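You operate a simulated robot arm through the tools that you are given. There is no shell and no other tool. Be economical: measure what you need, move in short steps, check, and stop when the job is done.

You run a simulated robot arm. Do the job below in one go: nothing can be reset, and whatever is moved stays where it is left.

Task
Swap in the green card and set heat and speed from it.
Fine: the green card goes on the yellow pad, the orange card on the desk top.

It is judged by the outcome, as a careful person would: the job done as asked, and still so three seconds after it is handed in. It fails if anything else is knocked over, pushed out of place, dropped, spilled or broken.

Robot
A 7-joint arm with a fingered hand, fixed in place. Base frame: the origin is at the foot of the arm, x ahead of it, y to its left, z up; the work surface is at about z = 800. Readings come in mm, degrees, newtons and seconds.
With the tool pointing down near the work surface it reaches from about 320 to 720 mm from the base axis. Its first joint turns from -166.0 to 166.0 degrees. Payload 4 kg.
The tool frame sits at the grasp point between the pads (the TCP): z along the fingers, y along the line on which they close. The tips reach 26 mm beyond it. The gripper opens to 148 mm. The gripper's body begins 73 mm behind the TCP. The gripper is a hand of 3 fingers: y runs from the thumb to the fingers, the wrist lies at [0, 0, -239] in the tool frame.
Orientation is told as [roll, pitch, yaw] about the base's x, y, z axes, in that order, counted from this pose: with the fingers straight down and closing along the base's y, the tool's x points along the base's -x, its y along +y and its z along -z.

Tools
- The arm moves only by the tool arm_command. Its argument "motion" is a list that holds one entry, the list of rows, each a list of 6 numbers: the turn, a rotation vector about the tool's x, y, z in units of 5 degrees (1.0 is 5 degrees), then the shift along the tool's x, y, z in units of 20 mm (1.0 is 20 mm). In form: [[[ax, ay, az, dx, dy, dz], ...]]. A call has 1 to 8 rows; each row shifts and turns the commanded pose from where the row before left it, along the tool's axes as they then stand. A call with a number of a shift or a turn outside -1 to 1 is refused whole. A row lasts 0.2 s, in which the tool goes at most 50 mm and 8.6 degrees; a call with a longer step from one row to the next is refused whole. Where a pose cannot be reached the arm comes as near as it can. A force on the tool above 40 N (or 10 N above the force at the start of the call, whichever is more), or a blocked arm, ends the call early, and 0.2 s more pass. In this call time passes only in rows, and 0.2 s behind the last. The reply holds the time, the measured pose of the TCP, the force on the tool along the base axes, the opening and the grip force, in the units named above and with some noise, with the torque about the TCP (base axes, N m) and any sound that the robot's microphone picked up.
- Cameras (640 x 400 px; columns grow to the right, rows downward): "scene" is fixed at [220.6, -648.9, 1547.3]; the picture's right is [0.98, -0.21, 0.00], its down [-0.10, -0.45, -0.89] and it looks along [0.19, 0.87, -0.46] (base axes); focal length 339 px, centre (320, 200). "wrist" rides on the gripper at [68, -39, -90] in the tool frame; the picture's right is [0.50, 0.87, 0.00], its down [-0.66, 0.38, -0.65] and it looks along [-0.57, 0.33, 0.76] (tool axes); focal length 222 px, centre (320, 200).
- capture(camera): a new picture of that camera. It takes no simulated time.
- lift_body(by): slides the trunk up (or, below 0, down) by that many mm; the arm rides with it, the base frame stays. It gives what a move gives, with no picture.
- finger_targets(finger1, finger2, thumb_bend): sets how far each is bent, from 0 (flat) to 1 (curled in); at 0.3 the hand is open as for a grip, at 0.7 the pads meet at the TCP. One left out holds its place. A second passes; each finger stops where it meets its share of the squeeze, and holds until it gets a number again. It is the only way to open and close the hand. It gives what a move gives, with no picture; readings hold the bend of each and the force on the fingers (four entries, about 0 where the hand has none), thumb and palm.
- probe_pixels(camera, pixels): there is no depth. For up to 12 entries [column, row, z] of the newest picture of that camera ("zoom" is the newest enlarged one), the place [x, y] in the base frame at which the ray of that pixel passes the height z, good to about 2 mm. It takes no simulated time.
- close_up(camera, box): a new picture of the part [left, top, right, bottom] of that camera's present view, enlarged. It takes no simulated time.
- job_done(): hands the job in; it is judged then, once.

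Keep the steps short. Do not move on a guess: measure, check each grasp and each placing, and mend mistakes. In all there are 80 turns and 46 pictures (those below and enlarged ones count). Leave the gripper open and the arm clear of the work at the hand-in unless told otherwise, and finish with a single line.

The tools are called after ">>>" by a JSON object that holds its "name" and its "arguments". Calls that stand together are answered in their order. arm_command: Moves the arm, as the interface text tells. Its arguments: {"type":"object","properties":{"motion":{"type":"array"}},"required":["motion"]} The other tools are called the same way: lift_body (by) slides the trunk up or down; finger_targets (finger1, finger2, thumb_bend) moves the fingers one by one; capture (camera) takes a picture; probe_pixels (camera, pixels) gives the place at which the rays of pixels pass given heights; close_up (camera, box) takes an enlarged picture of a part of a camera's view; job_done () hands the job in.

At the start:

```text
time: 0.0
tcp_pos: [321.4, 335.1, 1227.1]
tool_rot: [0.0, 0.0, 0.0]
contact_force: [0.4, -0.2, -0.3]
moment: [0.03, 0.03, -0.01]
finger_gap: 147.9
gripper_force: 0.0
shape: jaw
bend: [0.3, 0.3, 0.3]
finger forces: [0.1, 0.0, 0.0, 0.1, 0.1, 0.1]
trunk travel left (down, up): [-525.0, 65.0]
```

scene: 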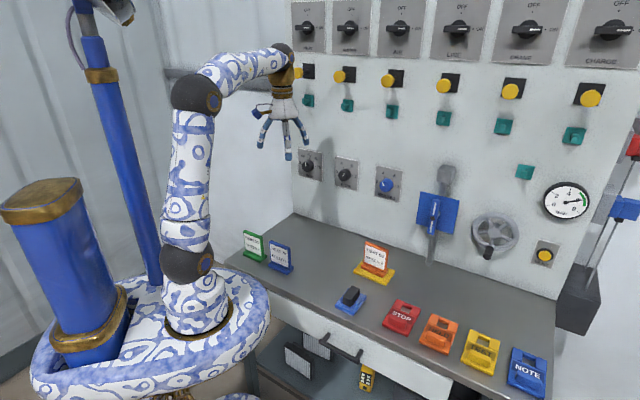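
wrist: 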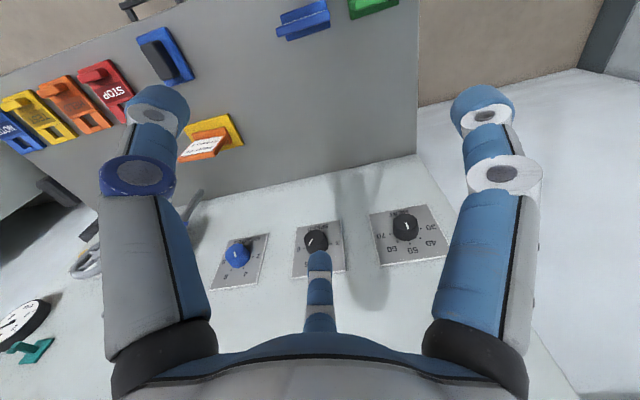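

I see the green card at about (254,245), the blue one at (280,258), and the orange one on the yellow pad at (375,262). Three knobs sit at (311,165), (346,173) and (387,183). I'll enlarge the cards and the knobs.

>>> {"name": "close_up", "arguments": {"camera": "scene", "box": [230, 220, 310, 280]}}

>>> {"name": "close_up", "arguments": {"camera": "scene", "box": [290, 140, 410, 215]}}

>>> {"name": "close_up", "arguments": {"camera": "scene", "box": [340, 230, 420, 290]}}

```text
6.67 times, centred on (270, 250) of scene
```

zoom: 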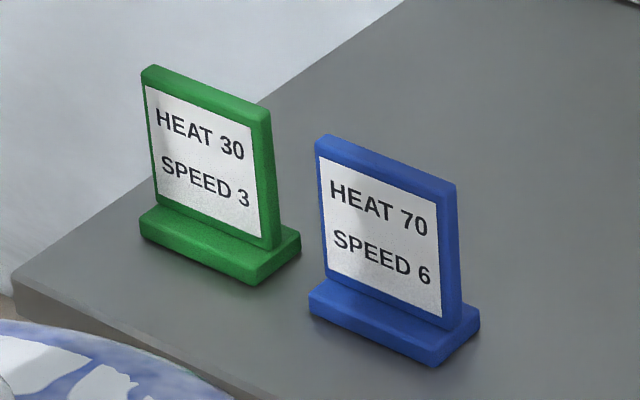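

```text
5.33 times, centred on (350, 178) of scene
```

zoom: 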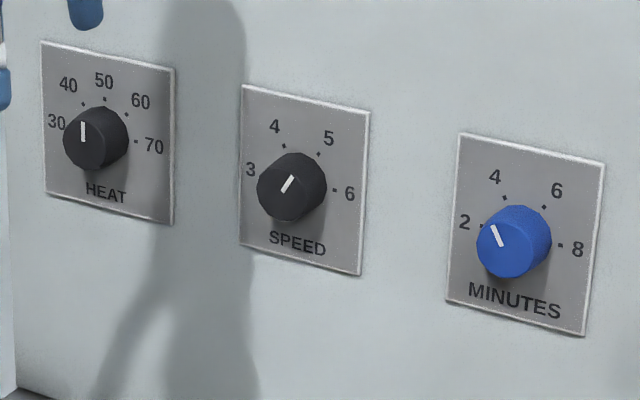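

```text
6.67 times, centred on (380, 260) of scene
```

zoom: 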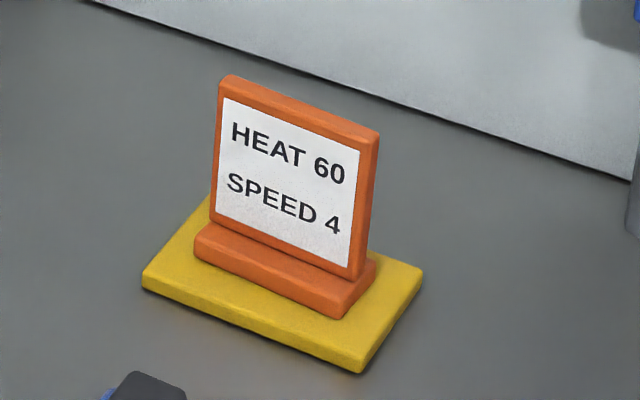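

Green says HEAT 30 and SPEED 3. Heat now points near 50, speed near 4–5. Next I'll measure the card feet, the pad corners and the foot line of the panel.

>>> {"name": "probe_pixels", "arguments": {"camera": "scene", "pixels": [[243, 255.2, 800], [260.3, 262.7, 800], [267, 258, 800], [268.5, 266.8, 800], [287.2, 274.7, 800], [294, 269.5, 800], [361.3, 268.2, 808], [383, 277.7, 808], [388.5, 272, 808], [353.3, 273.5, 800], [386, 286, 800], [395.5, 270.5, 808]]}}

>>> {"name": "probe_pixels", "arguments": {"camera": "scene", "pixels": [[294, 213, 800], [425, 252, 800], [308, 166, 1000], [344, 174, 1000], [384, 184, 1000], [243.8, 230.5, 880], [262.5, 236.8, 880], [365.75, 241.7, 880], [388.7, 250.2, 880], [361.5, 259.3, 808], [225, 265, 800], [335, 300, 800]]}}

```text
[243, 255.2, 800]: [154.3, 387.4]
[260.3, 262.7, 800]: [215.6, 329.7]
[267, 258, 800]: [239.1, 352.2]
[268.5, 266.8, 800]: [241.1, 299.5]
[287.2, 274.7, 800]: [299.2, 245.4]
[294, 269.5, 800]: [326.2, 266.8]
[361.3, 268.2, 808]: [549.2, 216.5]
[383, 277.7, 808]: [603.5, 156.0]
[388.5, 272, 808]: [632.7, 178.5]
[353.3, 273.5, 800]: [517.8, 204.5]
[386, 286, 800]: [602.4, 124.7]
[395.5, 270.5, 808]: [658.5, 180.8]
```

```text
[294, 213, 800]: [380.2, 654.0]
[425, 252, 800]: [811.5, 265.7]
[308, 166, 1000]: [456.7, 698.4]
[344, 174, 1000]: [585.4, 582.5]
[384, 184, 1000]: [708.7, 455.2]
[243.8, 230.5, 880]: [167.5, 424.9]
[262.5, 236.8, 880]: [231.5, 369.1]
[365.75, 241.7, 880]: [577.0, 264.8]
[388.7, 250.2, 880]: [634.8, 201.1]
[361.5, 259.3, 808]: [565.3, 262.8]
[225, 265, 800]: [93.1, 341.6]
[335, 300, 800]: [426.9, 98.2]
```

Panel axes: it runs along about -42°, with its normal toward +x+y. The orange card is near (591,197) and the pad near (588,193). I turn the tool 42° so the fingers close across the card plates, staying high up.

>>> {"name": "arm_command", "arguments": {"motion": [[[0, 0, 1, 0, 0, 0], [0, 0, 1, 0, 0, 0], [0, 0, 1, 0, 0, 0], [0, 0, 1, 0, 0, 0], [0, 0, 1, 0, 0, 0], [0, 0, 1, 0, 0, 0], [0, 0, 1, 0, 0, 0], [0, 0, 1, 0, 0, 0]]]}}

>>> {"name": "arm_command", "arguments": {"motion": [[[0, 0, 0.4, 0, 0, 0], [0, 0, 0, -1, 0.5, 0], [0, 0, 0, -1, 0.5, 0], [0, 0, 0, -1, 0.5, 0], [0, 0, 0, -1, 0.5, 0], [0, 0, 0, -1, 0.5, 0], [0, 0, 0, -1, 0.5, 0], [0, 0, 0, -1, 0.5, 0]]]}}

>>> {"name": "arm_command", "arguments": {"motion": [[[0, 0, 0, -1, 0.35, 0], [0, 0, 0, -1, 0, 0], [0, 0, 0, -1, 0, 0], [0, 0, 0, -1, 0, 0], [0, 0, 0, -1, 0, 0], [0, 0, 0, -1, 0, 0], [0, 0, 0, -1, 0, 0], [0, 0, 0, -0.6, 0, 0]]]}}

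```text
time: 1.8
tcp_pos: [322.6, 335.7, 1225.2]
tool_rot: [0.0, 0.0, -40.2]
contact_force: [0.1, 0.5, -0.3]
moment: [-0.03, -0.01, -0.05]
finger_gap: 147.8
gripper_force: 0.1
shape: jaw
bend: [0.3, 0.3, 0.3]
finger forces: [0.1, 0.1, 0.0, 0.1, 0.1, 0.0]
trunk travel left (down, up): [-525.0, 65.0]
```

```text
time: 3.6
tcp_pos: [472.5, 293.2, 1226.8]
tool_rot: [0.0, -0.1, -42.0]
contact_force: [-0.4, 0.5, 0.3]
moment: [0.0, 0.02, 0.02]
finger_gap: 148.0
gripper_force: 0.0
shape: jaw
bend: [0.3, 0.3, 0.3]
finger forces: [0.0, 0.1, 0.0, 0.0, 0.0, 0.1]
trunk travel left (down, up): [-525.0, 65.0]
```

```text
time: 5.4
tcp_pos: [563.0, 217.1, 1226.3]
tool_rot: [0.1, 0.0, -42.0]
contact_force: [0.3, 0.2, 0.4]
moment: [0.05, 0.03, -0.03]
finger_gap: 147.7
gripper_force: 0.0
shape: jaw
bend: [0.3, 0.3, 0.3]
finger forces: [0.0, 0.0, 0.1, 0.1, 0.0, 0.0]
out of reach, approached as far as the arm can: row 6, 7, 8
trunk travel left (down, up): [-525.0, 65.0]
```

The arm runs out of reach this high up. I lower the tool with the arm itself, which stays well above the card tops at about 907, and see whether it gets further out.

>>> {"name": "arm_command", "arguments": {"motion": [[[0, 0, 0, 0, 0, 1], [0, 0, 0, 0, 0, 1], [0, 0, 0, 0, 0, 1], [0, 0, 0, 0, 0, 1], [0, 0, 0, 0, 0, 1], [0, 0, 0, 0, 0, 1]]]}}

>>> {"name": "capture", "arguments": {"camera": "wrist"}}

```text
time: 6.8
tcp_pos: [564.6, 216.5, 1104.6]
tool_rot: [0.1, 0.0, -42.0]
contact_force: [-0.7, -0.1, -0.4]
moment: [0.01, -0.02, 0.0]
finger_gap: 147.7
gripper_force: 0.0
shape: jaw
bend: [0.3, 0.3, 0.3]
finger forces: [0.0, 0.1, 0.0, 0.0, 0.0, 0.1]
trunk travel left (down, up): [-525.0, 65.0]
```

```text
40 pictures are left
```

wrist: 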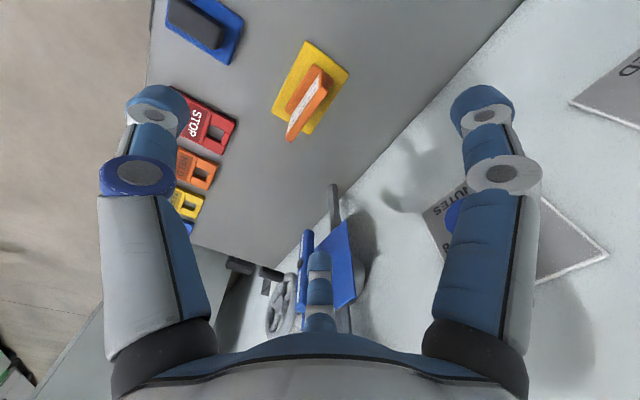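

The arm keeps the reached pose. I now see the orange card at about (310,100) in the wrist view, so I enlarge it to measure.

>>> {"name": "close_up", "arguments": {"camera": "wrist", "box": [250, 30, 370, 150]}}

```text
3.33 times, centred on (310, 90) of wrist
```

zoom: 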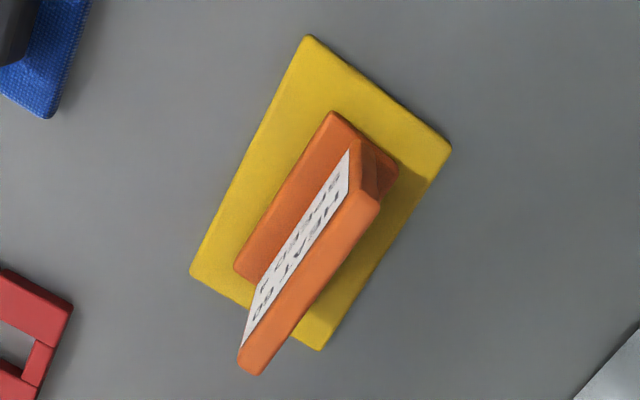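

Next I probe the pad corners, the foot and the top edge of the card.

>>> {"name": "probe_pixels", "arguments": {"camera": "zoom", "pixels": [[310, 37, 808], [450, 148, 808], [192, 274, 808], [322, 350, 806], [332, 112, 822], [398, 167, 822], [235, 267, 822], [380, 203, 905], [258, 374, 905], [355, 190, 905], [239, 357, 905]]}}

```text
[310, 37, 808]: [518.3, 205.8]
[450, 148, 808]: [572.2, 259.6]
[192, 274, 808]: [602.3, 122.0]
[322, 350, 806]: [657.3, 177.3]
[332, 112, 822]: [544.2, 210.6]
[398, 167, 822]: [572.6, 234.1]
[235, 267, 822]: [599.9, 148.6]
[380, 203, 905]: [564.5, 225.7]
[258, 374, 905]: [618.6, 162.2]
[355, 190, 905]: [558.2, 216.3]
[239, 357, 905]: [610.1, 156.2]
```

The card sits centred on the pad at about (587.5,191), with its top edge at about 905. I move over it and then go down in two steps.

>>> {"name": "arm_command", "arguments": {"motion": [[[0, 0, 0, -0.85, -0.1, 0], [0, 0, 0, -0.85, -0.1, 0], [0, 0, 0, 0, 0, 1], [0, 0, 0, 0, 0, 1], [0, 0, 0, 0, 0, 1], [0, 0, 0, 0, 0, 1], [0, 0, 0, 0, 0, 1], [0, 0, 0, 0, 0, 1]]]}}

>>> {"name": "capture", "arguments": {"camera": "scene"}}

```text
time: 8.6
tcp_pos: [588.3, 190.0, 985.5]
tool_rot: [0.1, 0.0, -42.0]
contact_force: [0.5, 0.0, -1.1]
moment: [-0.01, -0.05, 0.03]
finger_gap: 148.0
gripper_force: 0.1
shape: jaw
bend: [0.3, 0.3, 0.3]
finger forces: [0.1, 0.1, 0.0, 0.0, 0.0, 0.0]
trunk travel left (down, up): [-525.0, 65.0]
```

```text
38 pictures are left
```

scene: 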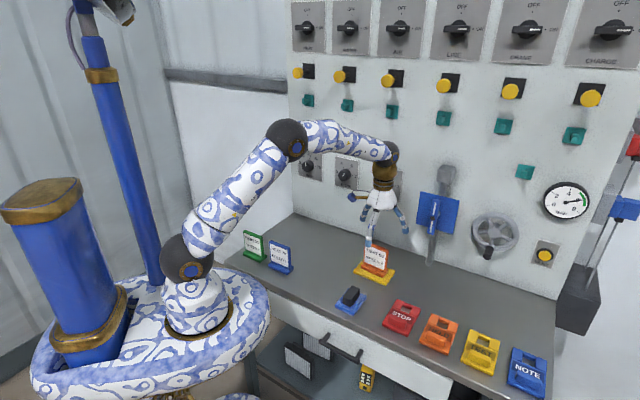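

The hand is straight above the card. I go down to z≈863.

>>> {"name": "arm_command", "arguments": {"motion": [[[0, 0, 0, 0, 0, 1], [0, 0, 0, 0, 0, 1], [0, 0, 0, 0, 0, 1], [0, 0, 0, 0, 0, 1], [0, 0, 0, 0, 0, 1], [0, 0, 0, 0, 0, 1]]]}}

>>> {"name": "close_up", "arguments": {"camera": "scene", "box": [320, 200, 440, 290]}}

>>> {"name": "capture", "arguments": {"camera": "wrist"}}

```text
time: 10.0
tcp_pos: [586.6, 191.4, 864.2]
tool_rot: [0.0, -0.1, -42.0]
contact_force: [0.2, 0.0, 1.1]
moment: [0.01, 0.02, 0.02]
finger_gap: 148.1
gripper_force: 0.2
shape: jaw
bend: [0.3, 0.3, 0.3]
finger forces: [0.0, 0.1, 0.0, 0.1, 0.0, 0.0]
trunk travel left (down, up): [-525.0, 65.0]
```

```text
4.44 times, centred on (380, 245) of scene
```

zoom: 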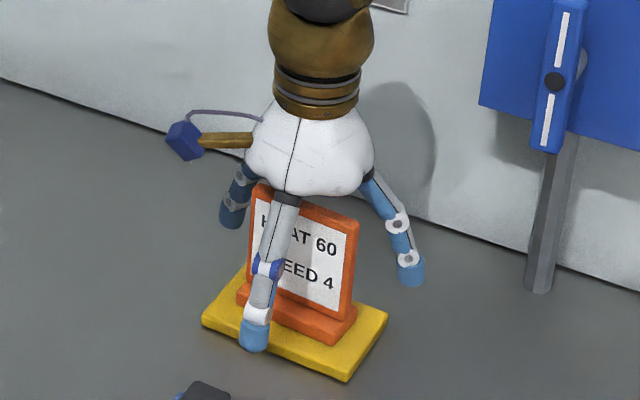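

```text
36 pictures are left
```

wrist: 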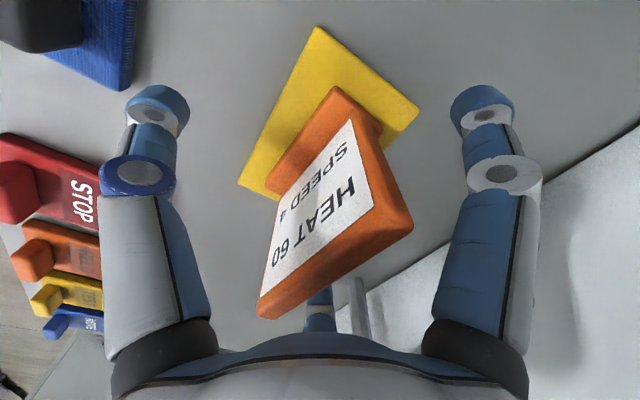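

The thumb is in front of the card and the two fingers are behind it. I close all three together gently.

>>> {"name": "finger_targets", "arguments": {"finger1": 0.7, "finger2": 0.7, "thumb_bend": 0.7}}

>>> {"name": "close_up", "arguments": {"camera": "scene", "box": [320, 200, 440, 290]}}

```text
time: 11.0
tcp_pos: [587.9, 191.8, 863.3]
tool_rot: [0.1, 0.0, -41.9]
contact_force: [0.7, 0.5, 0.3]
moment: [0.01, 0.03, -0.04]
finger_gap: 11.4
gripper_force: 5.2
shape: fingers
bend: [0.66, 0.66, 0.67]
finger forces: [2.7, 2.7, 0.0, 0.0, 5.3, 0.1]
trunk travel left (down, up): [-525.0, 65.0]
```

```text
4.44 times, centred on (380, 245) of scene
```

zoom: 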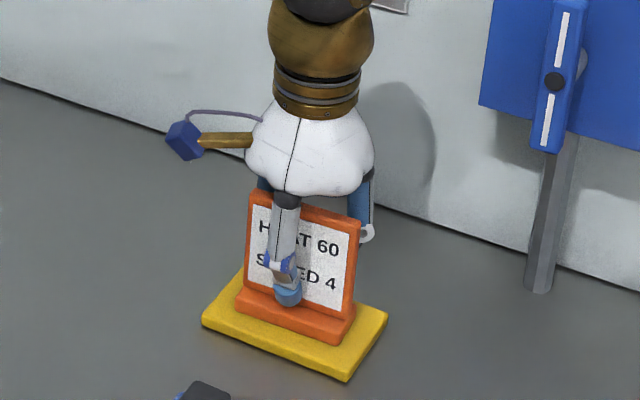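

The grip is good: gap 11.4 mm, about 5 N, balanced. I lift the card 100 mm and check that it comes along.

>>> {"name": "arm_command", "arguments": {"motion": [[[0, 0, 0, 0, 0, -0.5], [0, 0, 0, 0, 0, -0.5], [0, 0, 0, 0, 0, -0.8], [0, 0, 0, 0, 0, -0.8], [0, 0, 0, 0, 0, -0.8], [0, 0, 0, 0, 0, -0.8], [0, 0, 0, 0, 0, -0.5], [0, 0, 0, 0, 0, -0.3]]]}}

>>> {"name": "arm_command", "arguments": {"motion": [[[0, 0, 0, 0.5, 0.1, 0], [0, 0, 0, 0.9, 0.2, 0], [0, 0, 0, 1, 0.2, 0], [0, 0, 0, 1, 0.2, 0], [0, 0, 0, 1, 0.2, 0], [0, 0, 0, 1, 0.2, 0], [0, 0, 0, 1, 0.2, 0], [0, 0, 0, 0.6, 0.1, 0]]]}}

>>> {"name": "capture", "arguments": {"camera": "scene"}}

```text
time: 12.8
tcp_pos: [587.1, 191.8, 964.6]
tool_rot: [-0.1, 0.0, -42.0]
contact_force: [0.1, 1.1, -1.0]
moment: [0.05, 0.0, -0.02]
finger_gap: 11.7
gripper_force: 4.6
shape: fingers
bend: [0.66, 0.67, 0.67]
finger forces: [2.6, 2.6, 0.1, 0.0, 5.4, 0.0]
trunk travel left (down, up): [-525.0, 65.0]
```

```text
time: 14.6
tcp_pos: [500.6, 306.3, 964.6]
tool_rot: [0.1, 0.0, -42.0]
contact_force: [0.0, -0.1, -1.5]
moment: [-0.01, 0.0, 0.0]
finger_gap: 11.5
gripper_force: 5.4
shape: fingers
bend: [0.66, 0.67, 0.67]
finger forces: [2.6, 2.5, 0.0, 0.1, 5.3, 0.0]
trunk travel left (down, up): [-525.0, 65.0]
```

```text
34 pictures are left
```

scene: 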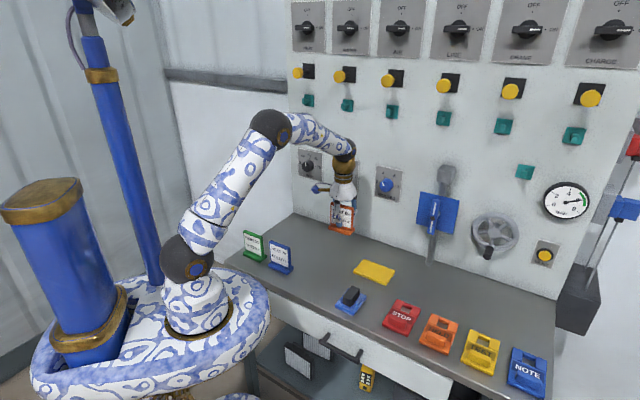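

The card is held, and the spot at (500,306) is free desk. I lower it, slowly near the end.

>>> {"name": "arm_command", "arguments": {"motion": [[[0, 0, 0, 0, 0, 0.7], [0, 0, 0, 0, 0, 1], [0, 0, 0, 0, 0, 1], [0, 0, 0, 0, 0, 1], [0, 0, 0, 0, 0, 0.8], [0, 0, 0, 0, 0, 0.4], [0, 0, 0, 0, 0, 0.2], [0, 0, 0, 0, 0, 0.1]]]}}

>>> {"name": "close_up", "arguments": {"camera": "scene", "box": [280, 170, 400, 260]}}

```text
time: 16.4
tcp_pos: [499.7, 305.0, 860.1]
tool_rot: [0.0, 0.0, -42.0]
contact_force: [0.2, 0.1, -0.8]
moment: [0.02, -0.01, 0.01]
finger_gap: 11.4
gripper_force: 5.4
shape: fingers
bend: [0.67, 0.67, 0.67]
finger forces: [2.6, 2.6, 0.0, 0.0, 5.3, 0.0]
trunk travel left (down, up): [-525.0, 65.0]
```

```text
4.44 times, centred on (340, 215) of scene
```

zoom: 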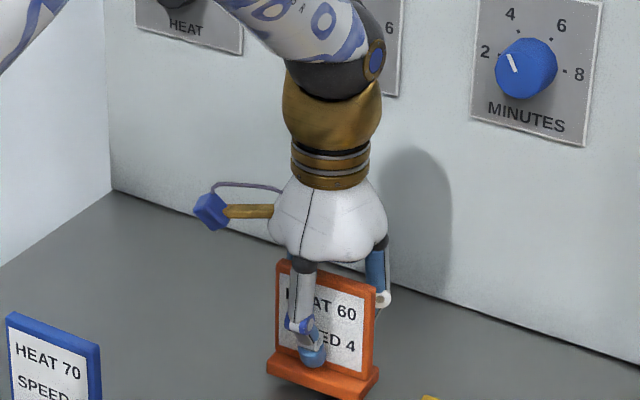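

Still no contact, with the foot just above the desk. I lower by small 1 mm steps.

>>> {"name": "arm_command", "arguments": {"motion": [[[0, 0, 0, 0, 0, 0.05], [0, 0, 0, 0, 0, 0.05], [0, 0, 0, 0, 0, 0.05]]]}}

>>> {"name": "arm_command", "arguments": {"motion": [[[0, 0, 0, 0, 0, 0.05], [0, 0, 0, 0, 0, 0.05]]]}}

```text
time: 17.2
tcp_pos: [500.3, 305.9, 858.1]
tool_rot: [0.0, 0.0, -41.9]
contact_force: [0.5, 0.2, -0.8]
moment: [-0.01, 0.0, -0.01]
finger_gap: 11.5
gripper_force: 5.3
shape: fingers
bend: [0.67, 0.67, 0.67]
finger forces: [2.7, 2.7, 0.0, 0.0, 5.3, 0.0]
trunk travel left (down, up): [-525.0, 65.0]
```

```text
time: 17.8
tcp_pos: [500.1, 305.8, 856.5]
tool_rot: [0.0, 0.1, -41.9]
contact_force: [0.1, 0.5, -0.8]
moment: [-0.01, 0.04, -0.01]
finger_gap: 11.6
gripper_force: 5.2
shape: fingers
bend: [0.67, 0.67, 0.67]
finger forces: [2.7, 2.7, 0.0, 0.0, 5.3, 0.0]
trunk travel left (down, up): [-525.0, 65.0]
```

>>> {"name": "arm_command", "arguments": {"motion": [[[0, 0, 0, 0, 0, 0.05], [0, 0, 0, 0, 0, 0.05]]]}}

>>> {"name": "arm_command", "arguments": {"motion": [[[0, 0, 0, 0, 0, 0.05]]]}}

>>> {"name": "arm_command", "arguments": {"motion": [[[0, 0, 0, 0, 0, 0.05]]]}}

```text
time: 18.4
tcp_pos: [499.5, 306.0, 854.2]
tool_rot: [0.0, 0.0, -41.9]
contact_force: [0.3, 0.5, -1.2]
moment: [-0.03, 0.03, 0.02]
finger_gap: 11.6
gripper_force: 5.1
shape: fingers
bend: [0.67, 0.67, 0.67]
finger forces: [2.7, 2.7, 0.1, 0.1, 5.4, 0.1]
trunk travel left (down, up): [-525.0, 65.0]
```

```text
time: 18.8
tcp_pos: [501.5, 306.1, 852.0]
tool_rot: [0.0, 0.0, -42.0]
contact_force: [-0.7, -0.3, -1.1]
moment: [0.01, 0.04, -0.02]
finger_gap: 11.5
gripper_force: 5.6
shape: fingers
bend: [0.67, 0.67, 0.67]
finger forces: [2.7, 2.8, 0.0, 0.0, 5.4, 0.0]
trunk travel left (down, up): [-525.0, 65.0]
```

```text
time: 19.2
tcp_pos: [500.9, 306.4, 851.3]
tool_rot: [0.0, 0.0, -42.0]
contact_force: [0.4, 0.5, 0.5]
moment: [0.04, 0.0, 0.01]
finger_gap: 11.2
gripper_force: 5.4
shape: fingers
bend: [0.67, 0.67, 0.67]
finger forces: [3.0, 2.8, 0.0, 0.0, 5.4, 0.1]
trunk travel left (down, up): [-525.0, 65.0]
```

The vertical force went from -1 to +0.5 N, so contact is likely starting. One more millimetre will confirm it.

>>> {"name": "arm_command", "arguments": {"motion": [[[0, 0, 0, 0, 0, 0.05]]]}}

>>> {"name": "close_up", "arguments": {"camera": "scene", "box": [310, 200, 390, 260]}}

```text
time: 19.6
tcp_pos: [500.6, 305.4, 849.8]
tool_rot: [0.0, 0.0, -42.0]
contact_force: [-1.1, -0.6, 2.6]
moment: [-0.02, 0.01, 0.02]
finger_gap: 11.3
gripper_force: 6.7
shape: fingers
bend: [0.67, 0.67, 0.67]
finger forces: [2.8, 2.8, 0.0, 0.0, 6.2, 0.0]
trunk travel left (down, up): [-525.0, 65.0]
```

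```text
6.67 times, centred on (350, 230) of scene
```

zoom: 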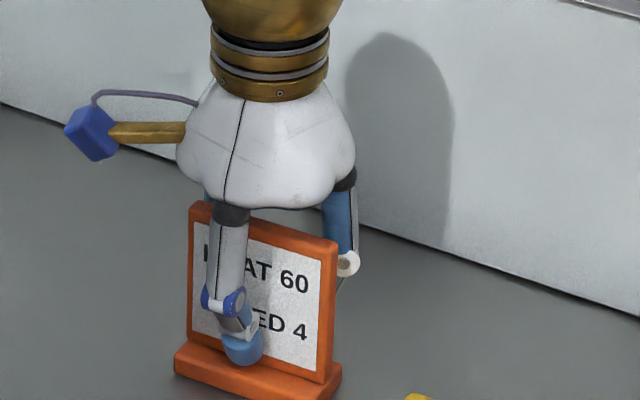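

The card is on the desk. I open the fingers.

>>> {"name": "finger_targets", "arguments": {"finger1": 0.3, "finger2": 0.3, "thumb_bend": 0.3}}

>>> {"name": "arm_command", "arguments": {"motion": [[[0, 0, 0, 0, 0, -0.8], [0, 0, 0, 0, 0, -1], [0, 0, 0, 0, 0, -1], [0, 0, 0, 0, 0, -1], [0, 0, 0, 0, 0, -1], [0, 0, 0, 0, 0, -1], [0, 0, 0, 0, 0, -1], [0, 0, 0, 0, 0, -1]]]}}

```text
time: 20.6
tcp_pos: [501.5, 305.5, 850.9]
tool_rot: [0.0, -0.1, -42.0]
contact_force: [-0.1, 0.7, -0.1]
moment: [0.0, 0.01, 0.01]
finger_gap: 126.5
gripper_force: 0.1
shape: fingers
bend: [0.3, 0.3, 0.3]
finger forces: [0.0, 0.0, 0.1, 0.0, 0.0, 0.0]
trunk travel left (down, up): [-525.0, 65.0]
```

```text
time: 22.4
tcp_pos: [498.4, 305.3, 1005.8]
tool_rot: [0.0, -0.1, -42.0]
contact_force: [0.9, 0.8, -0.1]
moment: [0.03, -0.01, 0.02]
finger_gap: 126.7
gripper_force: 0.1
shape: fingers
bend: [0.3, 0.3, 0.3]
finger forces: [0.0, 0.0, 0.0, 0.1, 0.0, 0.0]
trunk travel left (down, up): [-525.0, 65.0]
```

Orange is released. I go to the green card at roughly (197,370), keeping z≈1005.

>>> {"name": "arm_command", "arguments": {"motion": [[[0, 0, 0, 0.95, -0.55, 0], [0, 0, 0, 0.95, -0.55, 0], [0, 0, 0, 0.95, -0.55, 0], [0, 0, 0, 0.95, -0.55, 0], [0, 0, 0, 0.95, -0.55, 0], [0, 0, 0, 0.95, -0.55, 0], [0, 0, 0, 0.95, -0.55, 0], [0, 0, 0, 0.95, -0.55, 0]]]}}

>>> {"name": "arm_command", "arguments": {"motion": [[[0, 0, 0, 0.95, -0.55, 0], [0, 0, 0, 0.95, -0.55, 0], [0, 0, 0, 0.95, -0.55, 0], [0, 0, 0, 0.95, -0.55, 0], [0, 0, 0, 0.95, -0.55, 0], [0, 0, 0, 0.95, -0.55, 0]]]}}

>>> {"name": "capture", "arguments": {"camera": "wrist"}}

>>> {"name": "capture", "arguments": {"camera": "scene"}}

```text
time: 24.2
tcp_pos: [330.2, 341.3, 1007.7]
tool_rot: [0.0, 0.0, -42.0]
contact_force: [-0.6, 0.6, -0.1]
moment: [-0.01, 0.03, 0.02]
finger_gap: 126.7
gripper_force: 0.2
shape: fingers
bend: [0.3, 0.3, 0.3]
finger forces: [0.0, 0.0, 0.0, 0.1, 0.1, 0.1]
trunk travel left (down, up): [-525.0, 65.0]
```

```text
time: 25.6
tcp_pos: [199.8, 368.8, 1007.4]
tool_rot: [0.0, -0.1, -41.9]
contact_force: [-0.3, -0.7, -0.4]
moment: [0.04, 0.02, 0.01]
finger_gap: 126.6
gripper_force: 0.0
shape: fingers
bend: [0.3, 0.3, 0.3]
finger forces: [0.0, 0.1, 0.1, 0.1, 0.1, 0.0]
trunk travel left (down, up): [-525.0, 65.0]
```

```text
31 pictures are left
```

wrist: 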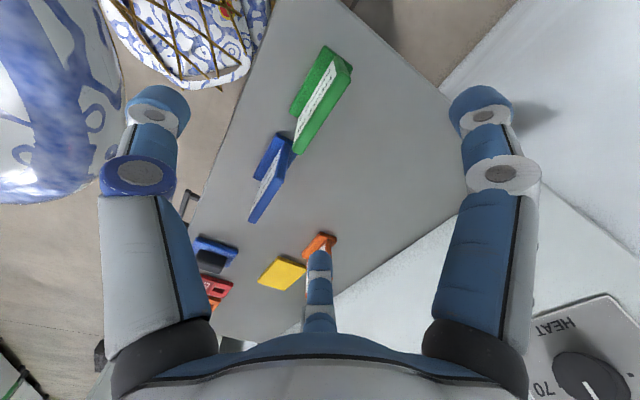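

```text
30 pictures are left
```

scene: 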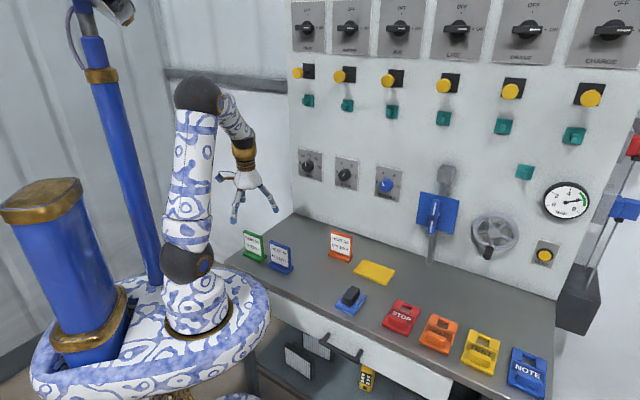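

Orange stands well. I measure the green card in the wrist view around (322,100).

>>> {"name": "close_up", "arguments": {"camera": "wrist", "box": [230, 30, 380, 230]}}

```text
2.00 times, centred on (305, 130) of wrist
```

zoom: 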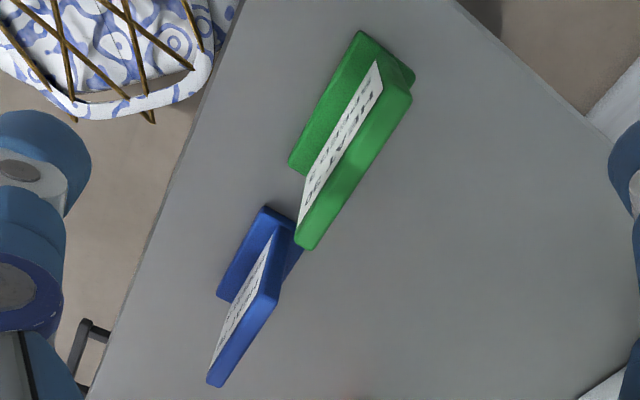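

>>> {"name": "probe_pixels", "arguments": {"camera": "zoom", "pixels": [[362, 30, 814], [415, 75, 814], [289, 163, 814], [383, 80, 893], [412, 98, 893], [295, 235, 893], [314, 250, 893], [265, 206, 814], [217, 294, 814], [278, 298, 893], [206, 377, 893]]}}

```text
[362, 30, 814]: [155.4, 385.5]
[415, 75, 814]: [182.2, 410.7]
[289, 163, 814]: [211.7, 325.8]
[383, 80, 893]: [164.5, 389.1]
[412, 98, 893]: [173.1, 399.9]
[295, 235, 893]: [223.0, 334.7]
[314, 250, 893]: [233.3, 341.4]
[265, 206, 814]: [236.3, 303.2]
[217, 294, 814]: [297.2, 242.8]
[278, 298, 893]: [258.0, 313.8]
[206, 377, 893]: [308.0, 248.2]
```

The green card's centre is at about (198,367). I adjust by -2.3 mm and go down to z≈853.

>>> {"name": "arm_command", "arguments": {"motion": [[[0, 0, 0, 0, -0.12, 0.9], [0, 0, 0, 0, 0, 1], [0, 0, 0, 0, 0, 1], [0, 0, 0, 0, 0, 1], [0, 0, 0, 0, 0, 1], [0, 0, 0, 0, 0, 1], [0, 0, 0, 0, 0, 1], [0, 0, 0, 0, 0, 0.8]]]}}

>>> {"name": "close_up", "arguments": {"camera": "scene", "box": [200, 195, 320, 285]}}

```text
time: 27.4
tcp_pos: [198.1, 366.5, 853.5]
tool_rot: [0.0, 0.0, -42.1]
contact_force: [-0.4, 0.0, 1.3]
moment: [0.0, -0.01, -0.04]
finger_gap: 126.7
gripper_force: 0.1
shape: fingers
bend: [0.3, 0.3, 0.3]
finger forces: [0.0, 0.0, 0.0, 0.1, 0.1, 0.0]
trunk travel left (down, up): [-525.0, 65.0]
```

```text
4.44 times, centred on (260, 240) of scene
```

zoom: 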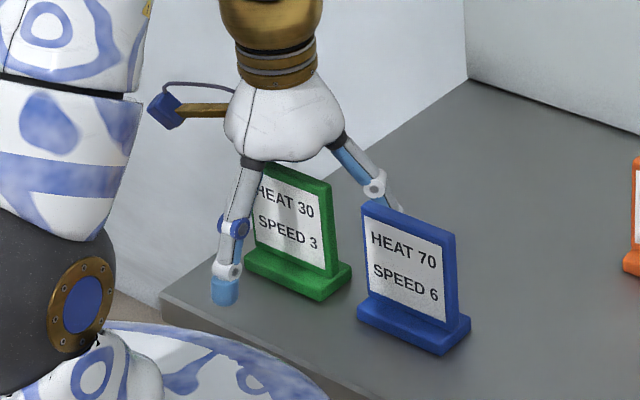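

The fingers straddle the green card and the blue one is clear. I close.

>>> {"name": "finger_targets", "arguments": {"finger1": 0.7, "finger2": 0.7, "thumb_bend": 0.7}}

>>> {"name": "arm_command", "arguments": {"motion": [[[0, 0, 0, 0, 0, -0.5], [0, 0, 0, 0, 0, -0.7], [0, 0, 0, 0, 0, -0.9], [0, 0, 0, 0, 0, -1], [0, 0, 0, 0, 0, -1], [0, 0, 0, 0, 0, -1], [0, 0, 0, 0, 0, -0.9], [0, 0, 0, 0, 0, -0.5]]]}}

>>> {"name": "capture", "arguments": {"camera": "scene"}}

```text
time: 28.4
tcp_pos: [200.3, 368.0, 853.2]
tool_rot: [0.0, -0.1, -41.9]
contact_force: [0.4, -0.2, 0.6]
moment: [-0.01, 0.0, 0.01]
finger_gap: 11.5
gripper_force: 5.3
shape: fingers
bend: [0.66, 0.66, 0.67]
finger forces: [2.7, 2.6, 0.1, 0.0, 5.4, 0.0]
trunk travel left (down, up): [-525.0, 65.0]
```

```text
time: 30.2
tcp_pos: [200.1, 366.7, 986.0]
tool_rot: [0.0, -0.1, -42.1]
contact_force: [0.4, 0.1, -0.4]
moment: [-0.02, -0.01, -0.02]
finger_gap: 11.4
gripper_force: 5.4
shape: fingers
bend: [0.66, 0.66, 0.67]
finger forces: [2.7, 2.7, 0.1, 0.0, 5.4, 0.0]
trunk travel left (down, up): [-525.0, 65.0]
```

```text
27 pictures are left
```

scene: 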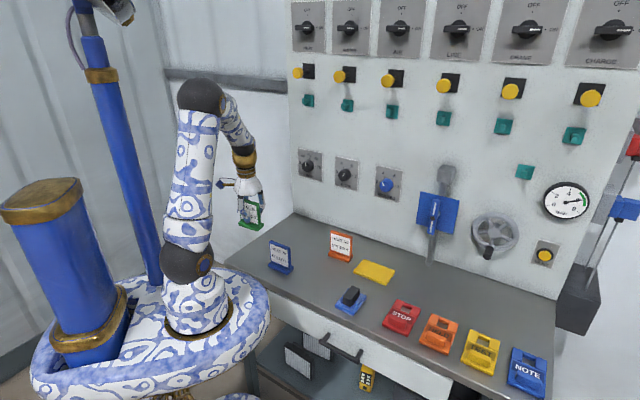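

Green is held firmly and its bottom is at about 933. I carry it to the pad (s +407, t +130) in three calls.

>>> {"name": "arm_command", "arguments": {"motion": [[[0, 0, 0, -0.5, 0.15, 0], [0, 0, 0, -0.97, 0.3, 0], [0, 0, 0, -0.97, 0.3, 0], [0, 0, 0, -0.97, 0.3, 0], [0, 0, 0, -0.97, 0.3, 0], [0, 0, 0, -0.97, 0.3, 0], [0, 0, 0, -0.97, 0.3, 0], [0, 0, 0, -0.97, 0.3, 0]]]}}

>>> {"name": "arm_command", "arguments": {"motion": [[[0, 0, 0, -0.97, 0.3, 0], [0, 0, 0, -0.97, 0.3, 0], [0, 0, 0, -0.97, 0.3, 0], [0, 0, 0, -0.97, 0.3, 0], [0, 0, 0, -0.97, 0.3, 0], [0, 0, 0, -0.97, 0.3, 0], [0, 0, 0, -0.97, 0.3, 0], [0, 0, 0, -0.97, 0.3, 0]]]}}

>>> {"name": "arm_command", "arguments": {"motion": [[[0, 0, 0, -0.97, 0.3, 0], [0, 0, 0, -0.97, 0.3, 0], [0, 0, 0, -0.97, 0.3, 0], [0, 0, 0, -0.97, 0.3, 0], [0, 0, 0, -0.97, 0.3, 0], [0, 0, 0, -0.45, 0.35, 0]]]}}

```text
time: 32.0
tcp_pos: [338.5, 303.3, 982.2]
tool_rot: [0.0, 0.1, -42.0]
contact_force: [-0.3, -0.4, -1.3]
moment: [0.0, 0.0, -0.04]
finger_gap: 11.5
gripper_force: 5.6
shape: fingers
bend: [0.66, 0.67, 0.67]
finger forces: [2.7, 2.7, 0.1, 0.1, 5.5, 0.0]
trunk travel left (down, up): [-525.0, 65.0]
```

```text
time: 33.8
tcp_pos: [486.4, 235.7, 985.2]
tool_rot: [-0.1, 0.0, -41.9]
contact_force: [0.0, 0.9, -1.1]
moment: [0.0, 0.03, 0.01]
finger_gap: 11.1
gripper_force: 5.4
shape: fingers
bend: [0.67, 0.67, 0.67]
finger forces: [2.6, 2.6, 0.1, 0.1, 5.3, 0.0]
trunk travel left (down, up): [-525.0, 65.0]
```

```text
time: 35.2
tcp_pos: [585.6, 192.7, 984.3]
tool_rot: [0.0, 0.0, -42.0]
contact_force: [-0.6, 0.3, -1.5]
moment: [-0.01, 0.02, -0.03]
finger_gap: 11.5
gripper_force: 4.9
shape: fingers
bend: [0.67, 0.67, 0.67]
finger forces: [2.6, 2.7, 0.0, 0.0, 5.3, 0.0]
trunk travel left (down, up): [-525.0, 65.0]
```

I'm over the pad. Contact is expected at z≈866, so I go down to about 870 and look.

>>> {"name": "arm_command", "arguments": {"motion": [[[0, 0, 0, -0.06, 0, 0.7], [0, 0, 0, 0, 0, 1], [0, 0, 0, 0, 0, 1], [0, 0, 0, 0, 0, 1], [0, 0, 0, 0, 0, 1], [0, 0, 0, 0, 0, 0.6], [0, 0, 0, 0, 0, 0.3], [0, 0, 0, 0, 0, 0.1]]]}}

>>> {"name": "capture", "arguments": {"camera": "wrist"}}

>>> {"name": "close_up", "arguments": {"camera": "scene", "box": [335, 215, 425, 290]}}

```text
time: 37.0
tcp_pos: [588.7, 190.6, 867.5]
tool_rot: [0.0, 0.0, -42.0]
contact_force: [0.2, 0.4, -1.2]
moment: [0.0, 0.04, 0.03]
finger_gap: 11.4
gripper_force: 5.5
shape: fingers
bend: [0.67, 0.67, 0.67]
finger forces: [2.8, 2.8, 0.1, 0.1, 5.5, 0.0]
trunk travel left (down, up): [-525.0, 65.0]
```

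```text
26 pictures are left
```

wrist: 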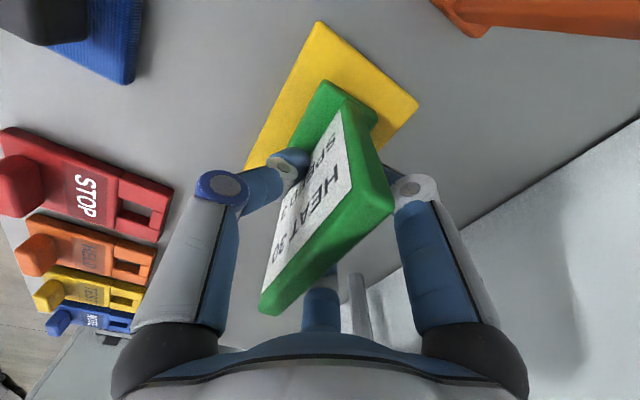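

```text
5.33 times, centred on (380, 252) of scene
```

zoom: 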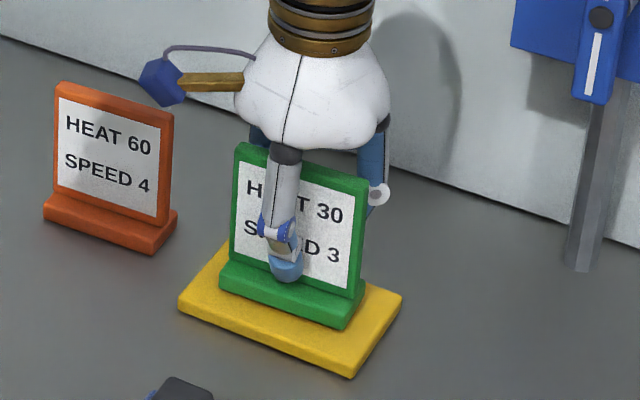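

Well centred over the pad. I lower by millimetre steps until contact.

>>> {"name": "arm_command", "arguments": {"motion": [[[0, 0, 0, 0, 0, 0.05]]]}}

>>> {"name": "arm_command", "arguments": {"motion": [[[0, 0, 0, 0, 0, 0.05]]]}}

>>> {"name": "arm_command", "arguments": {"motion": [[[0, 0, 0, 0, 0, 0.05]]]}}

```text
time: 37.4
tcp_pos: [589.5, 191.1, 868.2]
tool_rot: [0.0, -0.1, -41.9]
contact_force: [-0.2, -0.2, -1.7]
moment: [-0.02, 0.01, -0.03]
finger_gap: 11.0
gripper_force: 4.8
shape: fingers
bend: [0.67, 0.67, 0.67]
finger forces: [2.7, 2.6, 0.1, 0.0, 5.3, 0.0]
trunk travel left (down, up): [-525.0, 65.0]
```

```text
time: 37.8
tcp_pos: [588.0, 190.7, 866.7]
tool_rot: [0.0, -0.1, -41.9]
contact_force: [0.3, 0.0, -1.5]
moment: [-0.02, 0.0, 0.05]
finger_gap: 11.2
gripper_force: 4.9
shape: fingers
bend: [0.67, 0.67, 0.67]
finger forces: [2.6, 2.8, 0.0, 0.0, 5.2, 0.0]
trunk travel left (down, up): [-525.0, 65.0]
```

```text
time: 38.2
tcp_pos: [589.2, 190.7, 864.9]
tool_rot: [0.0, 0.0, -42.0]
contact_force: [0.1, 0.4, -0.4]
moment: [-0.02, -0.01, 0.01]
finger_gap: 11.0
gripper_force: 5.5
shape: fingers
bend: [0.67, 0.67, 0.67]
finger forces: [2.7, 2.7, 0.0, 0.1, 5.3, 0.1]
trunk travel left (down, up): [-525.0, 65.0]
```

>>> {"name": "arm_command", "arguments": {"motion": [[[0, 0, 0, 0, 0, 0.05]]]}}

```text
time: 38.6
tcp_pos: [588.3, 190.2, 865.2]
tool_rot: [0.0, 0.0, -42.0]
contact_force: [0.7, 1.0, 0.2]
moment: [0.01, 0.0, -0.02]
finger_gap: 11.1
gripper_force: 5.8
shape: fingers
bend: [0.67, 0.67, 0.67]
finger forces: [3.0, 2.9, 0.0, 0.1, 5.4, 0.0]
trunk travel left (down, up): [-525.0, 65.0]
```

Contact is starting. One more small step, then I open and rise.

>>> {"name": "arm_command", "arguments": {"motion": [[[0, 0, 0, 0, 0, 0.04]]]}}

>>> {"name": "finger_targets", "arguments": {"finger1": 0.3, "finger2": 0.3, "thumb_bend": 0.3}}

>>> {"name": "arm_command", "arguments": {"motion": [[[0, 0, 0, 0, 0, -0.8], [0, 0, 0, 0, 0, -1], [0, 0, 0, 0, 0, -1], [0, 0, 0, 0, 0, -1], [0, 0, 0, 0, 0, -1], [0, 0, 0, 0, 0, -1], [0, 0, 0, 0, 0, -1], [0, 0, 0, 0, 0, -1]]]}}

>>> {"name": "capture", "arguments": {"camera": "scene"}}

```text
time: 39.0
tcp_pos: [587.4, 190.5, 864.2]
tool_rot: [0.0, 0.0, -41.9]
contact_force: [-0.2, -0.3, 1.1]
moment: [-0.03, 0.0, 0.03]
finger_gap: 11.2
gripper_force: 6.0
shape: fingers
bend: [0.67, 0.67, 0.67]
finger forces: [3.0, 3.1, 0.1, 0.0, 5.8, 0.0]
trunk travel left (down, up): [-525.0, 65.0]
```

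```text
time: 40.0
tcp_pos: [587.7, 190.9, 864.9]
tool_rot: [0.0, 0.0, -42.0]
contact_force: [0.7, -0.3, 0.4]
moment: [-0.01, 0.04, 0.04]
finger_gap: 126.8
gripper_force: 0.0
shape: fingers
bend: [0.3, 0.3, 0.3]
finger forces: [0.0, 0.0, 0.0, 0.0, 0.0, 0.0]
trunk travel left (down, up): [-525.0, 65.0]
```

```text
time: 41.8
tcp_pos: [587.4, 191.1, 1021.0]
tool_rot: [0.0, 0.0, -42.0]
contact_force: [-0.4, 0.4, 0.7]
moment: [-0.02, 0.0, 0.01]
finger_gap: 126.6
gripper_force: 0.1
shape: fingers
bend: [0.3, 0.3, 0.3]
finger forces: [0.0, 0.0, 0.0, 0.1, 0.0, 0.0]
trunk travel left (down, up): [-525.0, 65.0]
```

```text
24 pictures are left
```

scene: 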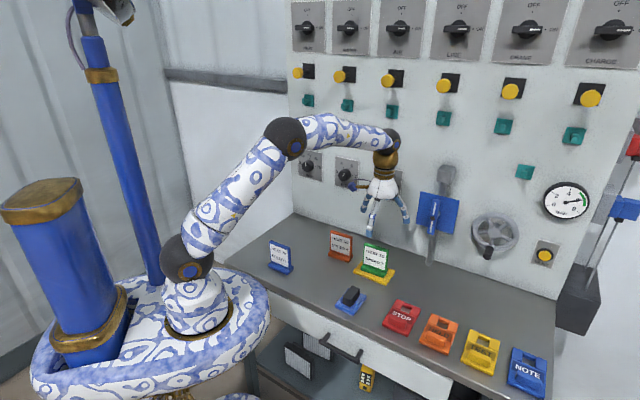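

Both cards are placed: green on the yellow pad, orange on the desk. Next come the knobs. I tilt the hand forward by 90° about its x so it points at the panel, while sliding back along the panel.

>>> {"name": "arm_command", "arguments": {"motion": [[[-1, 0, 0, 0.5, 0, 0], [-1, 0, 0, 0.5, 0, 0], [-1, 0, 0, 0.5, 0, 0], [-1, 0, 0, 0.5, 0, 0], [-1, 0, 0, 0.5, 0, 0], [-1, 0, 0, 0.5, 0, 0], [-1, 0, 0, 0.5, 0, 0], [-1, 0, 0, 0.5, 0, 0]]]}}

>>> {"name": "arm_command", "arguments": {"motion": [[[-1, 0, 0, 0.4, 0, 0], [-1, 0, 0, 0.4, 0, 0], [-1, 0, 0, 0.4, 0, 0], [-1, 0, 0, 0.4, 0, 0], [-1, 0, 0, 0.4, 0, 0], [-1, 0, 0, 0.4, 0, 0], [-1, 0, 0, 0.4, 0, 0], [-1, 0, 0, 0.4, 0, 0]]]}}

>>> {"name": "arm_command", "arguments": {"motion": [[[-1, 0, 0, 0.4, 0, 0], [-1, 0, 0, 0.4, 0, 0]]]}}

>>> {"name": "capture", "arguments": {"camera": "scene"}}

>>> {"name": "capture", "arguments": {"camera": "wrist"}}

```text
time: 43.6
tcp_pos: [527.6, 245.0, 1021.2]
tool_rot: [40.1, 0.0, -42.0]
contact_force: [-1.0, 0.3, 0.1]
moment: [0.01, -0.03, 0.0]
finger_gap: 126.6
gripper_force: 0.2
shape: fingers
bend: [0.3, 0.3, 0.3]
finger forces: [0.0, 0.0, 0.0, 0.0, 0.0, 0.1]
trunk travel left (down, up): [-525.0, 65.0]
```

```text
time: 45.4
tcp_pos: [480.5, 287.9, 1021.9]
tool_rot: [80.1, 0.0, -41.8]
contact_force: [0.4, 1.1, 0.2]
moment: [0.02, 0.03, 0.01]
finger_gap: 126.9
gripper_force: 0.0
shape: fingers
bend: [0.3, 0.3, 0.3]
finger forces: [0.0, 0.1, 0.0, 0.0, 0.0, 0.0]
trunk travel left (down, up): [-525.0, 65.0]
```

```text
time: 46.0
tcp_pos: [469.9, 298.7, 1019.4]
tool_rot: [90.0, 0.0, -42.0]
contact_force: [0.0, -0.1, 0.4]
moment: [0.02, -0.03, 0.01]
finger_gap: 126.7
gripper_force: 0.1
shape: fingers
bend: [0.3, 0.3, 0.3]
finger forces: [0.0, 0.0, 0.0, 0.0, 0.1, 0.1]
trunk travel left (down, up): [-525.0, 65.0]
```

```text
23 pictures are left
```

scene: 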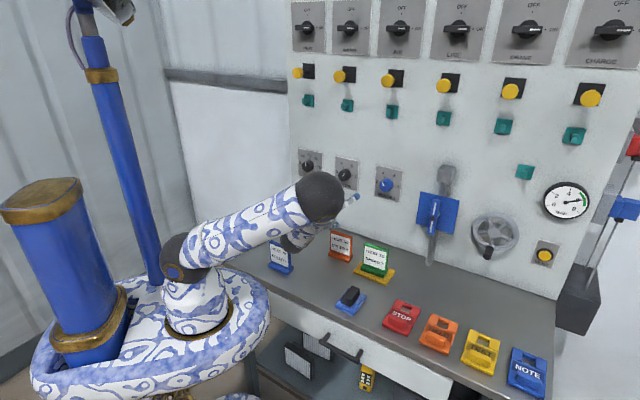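

```text
22 pictures are left
```

wrist: 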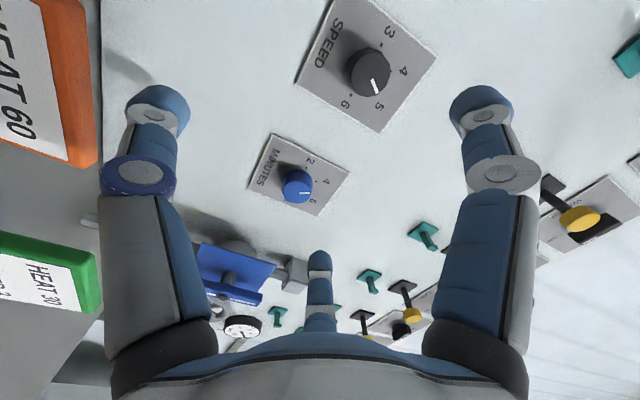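

The hand now points at the panel. I zoom in on the SPEED dial at (370,70) in the wrist view to measure it.

>>> {"name": "close_up", "arguments": {"camera": "wrist", "box": [280, 0, 450, 140]}}

```text
2.86 times, centred on (365, 70) of wrist
```

zoom: 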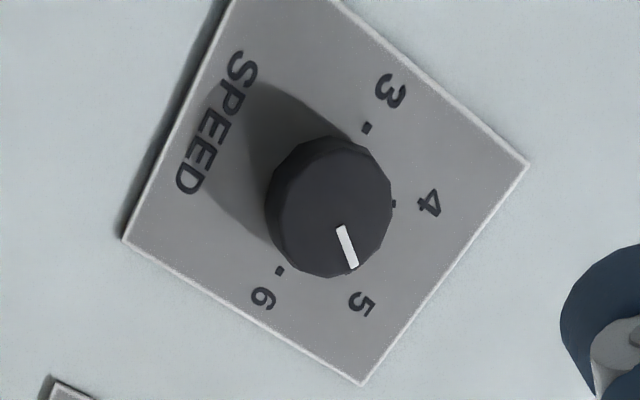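

Ticks 3 at (367,128) and 6 at (280,271) give the dial centre at about (323.5,199.5). I probe its ray at two heights to intersect it with the panel plane. Scene views of both dials follow for a cross-check.

>>> {"name": "probe_pixels", "arguments": {"camera": "zoom", "pixels": [[323.5, 199.5, 1020], [323.5, 199.5, 1060], [331, 205, 1020], [331, 205, 1060], [367, 128, 1040], [367, 128, 1060], [280, 271, 1030], [280, 271, 1060]]}}

>>> {"name": "close_up", "arguments": {"camera": "scene", "box": [290, 140, 410, 215]}}

```text
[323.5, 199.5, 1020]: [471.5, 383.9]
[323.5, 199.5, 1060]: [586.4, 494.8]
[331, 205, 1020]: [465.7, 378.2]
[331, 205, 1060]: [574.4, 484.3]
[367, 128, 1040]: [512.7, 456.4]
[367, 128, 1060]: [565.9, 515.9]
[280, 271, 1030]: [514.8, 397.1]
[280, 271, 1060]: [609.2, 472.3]
```

```text
5.33 times, centred on (350, 178) of scene
```

zoom: 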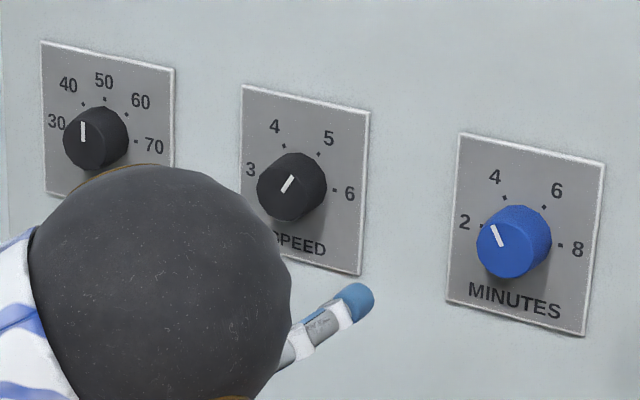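

Speed dial centre from the wrist view: about (572,481,1055). I cross-check it and the heat dial with the scene zoom.

>>> {"name": "probe_pixels", "arguments": {"camera": "zoom", "pixels": [[299, 180, 1030], [299, 180, 1070], [105, 134, 1030], [105, 134, 1070], [335, 190, 1050], [335, 190, 1060], [136, 141, 1050], [136, 141, 1060]]}}

```text
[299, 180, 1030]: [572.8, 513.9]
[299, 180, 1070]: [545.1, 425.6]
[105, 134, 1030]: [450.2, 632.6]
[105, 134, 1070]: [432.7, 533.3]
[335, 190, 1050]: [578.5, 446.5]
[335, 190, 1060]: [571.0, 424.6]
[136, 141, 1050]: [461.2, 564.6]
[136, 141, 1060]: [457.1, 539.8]
```

Triangulating both views: the dial plates lie at t≈719 along the normal. The speed centre is about (557,466,1051), with the knob about 43 mm wide and 19 mm deep. The heat centre is near s≈-57. The hand is a three-digit tripod, which suits a round knob. I move in front of the speed knob, stopping about 50 mm short.

>>> {"name": "arm_command", "arguments": {"motion": [[[0, 0, 0, 0.395, 0.263, 0.95], [0, 0, 0, 0.395, 0.263, 0.95], [0, 0, 0, 0.395, 0.263, 0.95], [0, 0, 0, 0.395, 0.263, 0.95], [0, 0, 0, 0.395, 0.263, 0.95], [0, 0, 0, 0.395, 0.263, 0.5]]]}}

>>> {"name": "capture", "arguments": {"camera": "wrist"}}

>>> {"name": "capture", "arguments": {"camera": "scene"}}

```text
time: 47.4
tcp_pos: [504.9, 407.9, 1053.7]
tool_rot: [90.0, 0.0, -41.9]
contact_force: [0.4, -0.3, 0.7]
moment: [0.0, 0.0, 0.01]
finger_gap: 126.5
gripper_force: 0.0
shape: fingers
bend: [0.3, 0.3, 0.3]
finger forces: [0.1, 0.0, 0.0, 0.0, 0.1, 0.0]
trunk travel left (down, up): [-525.0, 65.0]
```

```text
19 pictures are left
```

wrist: 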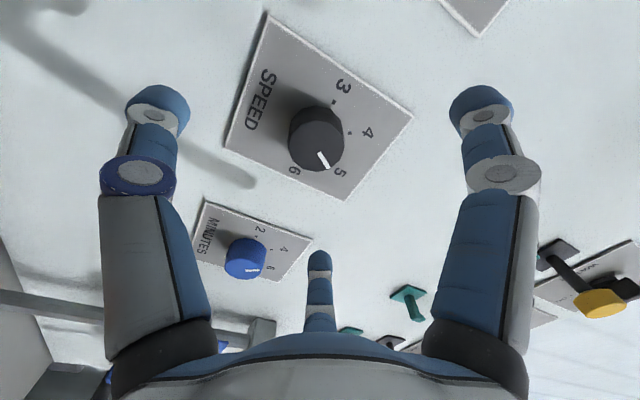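

```text
18 pictures are left
```

scene: 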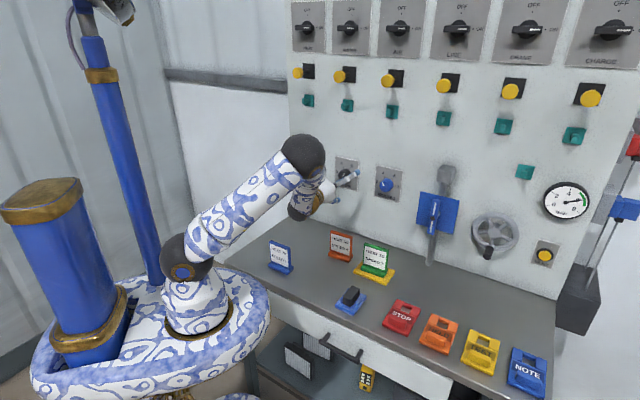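

I refine the centring with a zoom of the knob at (317,140). The tool axis should project to column 320, row ≈149 at the knob's face and ≈139 at the plate.

>>> {"name": "close_up", "arguments": {"camera": "wrist", "box": [250, 80, 390, 200]}}

```text
3.33 times, centred on (320, 140) of wrist
```

zoom: 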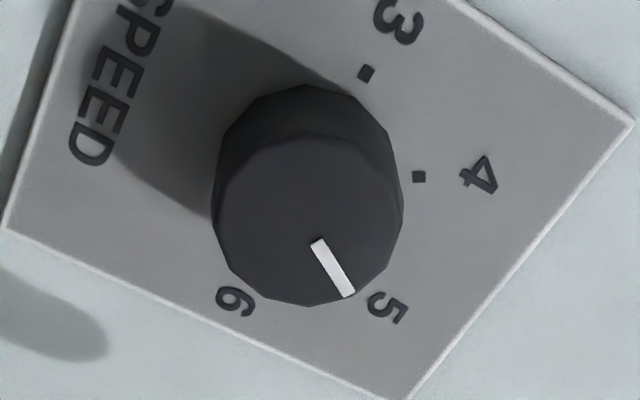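

Using the ticks, the knob axis sits about 1–3 mm off, so I shift y by -3 and x by -1. Then I advance 46 mm, which keeps the tips short of the plate at t≈720.

>>> {"name": "arm_command", "arguments": {"motion": [[[0, 0, 0, -0.05, -0.15, 0.4], [0, 0, 0, 0, 0, 0.5], [0, 0, 0, 0, 0, 0.5], [0, 0, 0, 0, 0, 0.4], [0, 0, 0, 0, 0, 0.3], [0, 0, 0, 0, 0, 0.2]]]}}

>>> {"name": "close_up", "arguments": {"camera": "scene", "box": [290, 140, 410, 215]}}

```text
time: 48.8
tcp_pos: [534.3, 441.6, 1048.0]
tool_rot: [89.9, 0.0, -42.0]
contact_force: [-1.5, 0.2, 0.3]
moment: [0.01, 0.01, 0.01]
finger_gap: 126.5
gripper_force: 0.0
shape: fingers
bend: [0.3, 0.3, 0.3]
finger forces: [0.1, 0.0, 0.0, 0.0, 0.1, 0.0]
trunk travel left (down, up): [-525.0, 65.0]
```

```text
5.33 times, centred on (350, 178) of scene
```

zoom: 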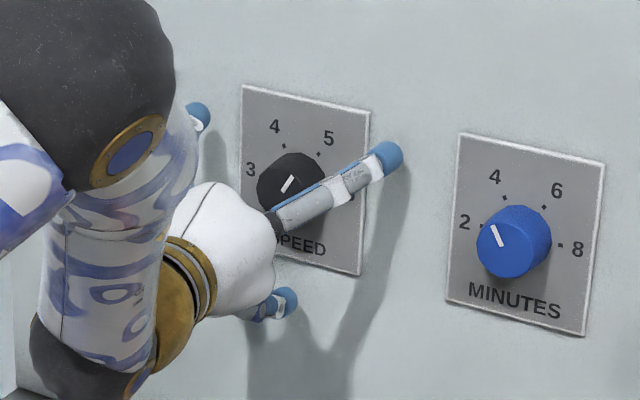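

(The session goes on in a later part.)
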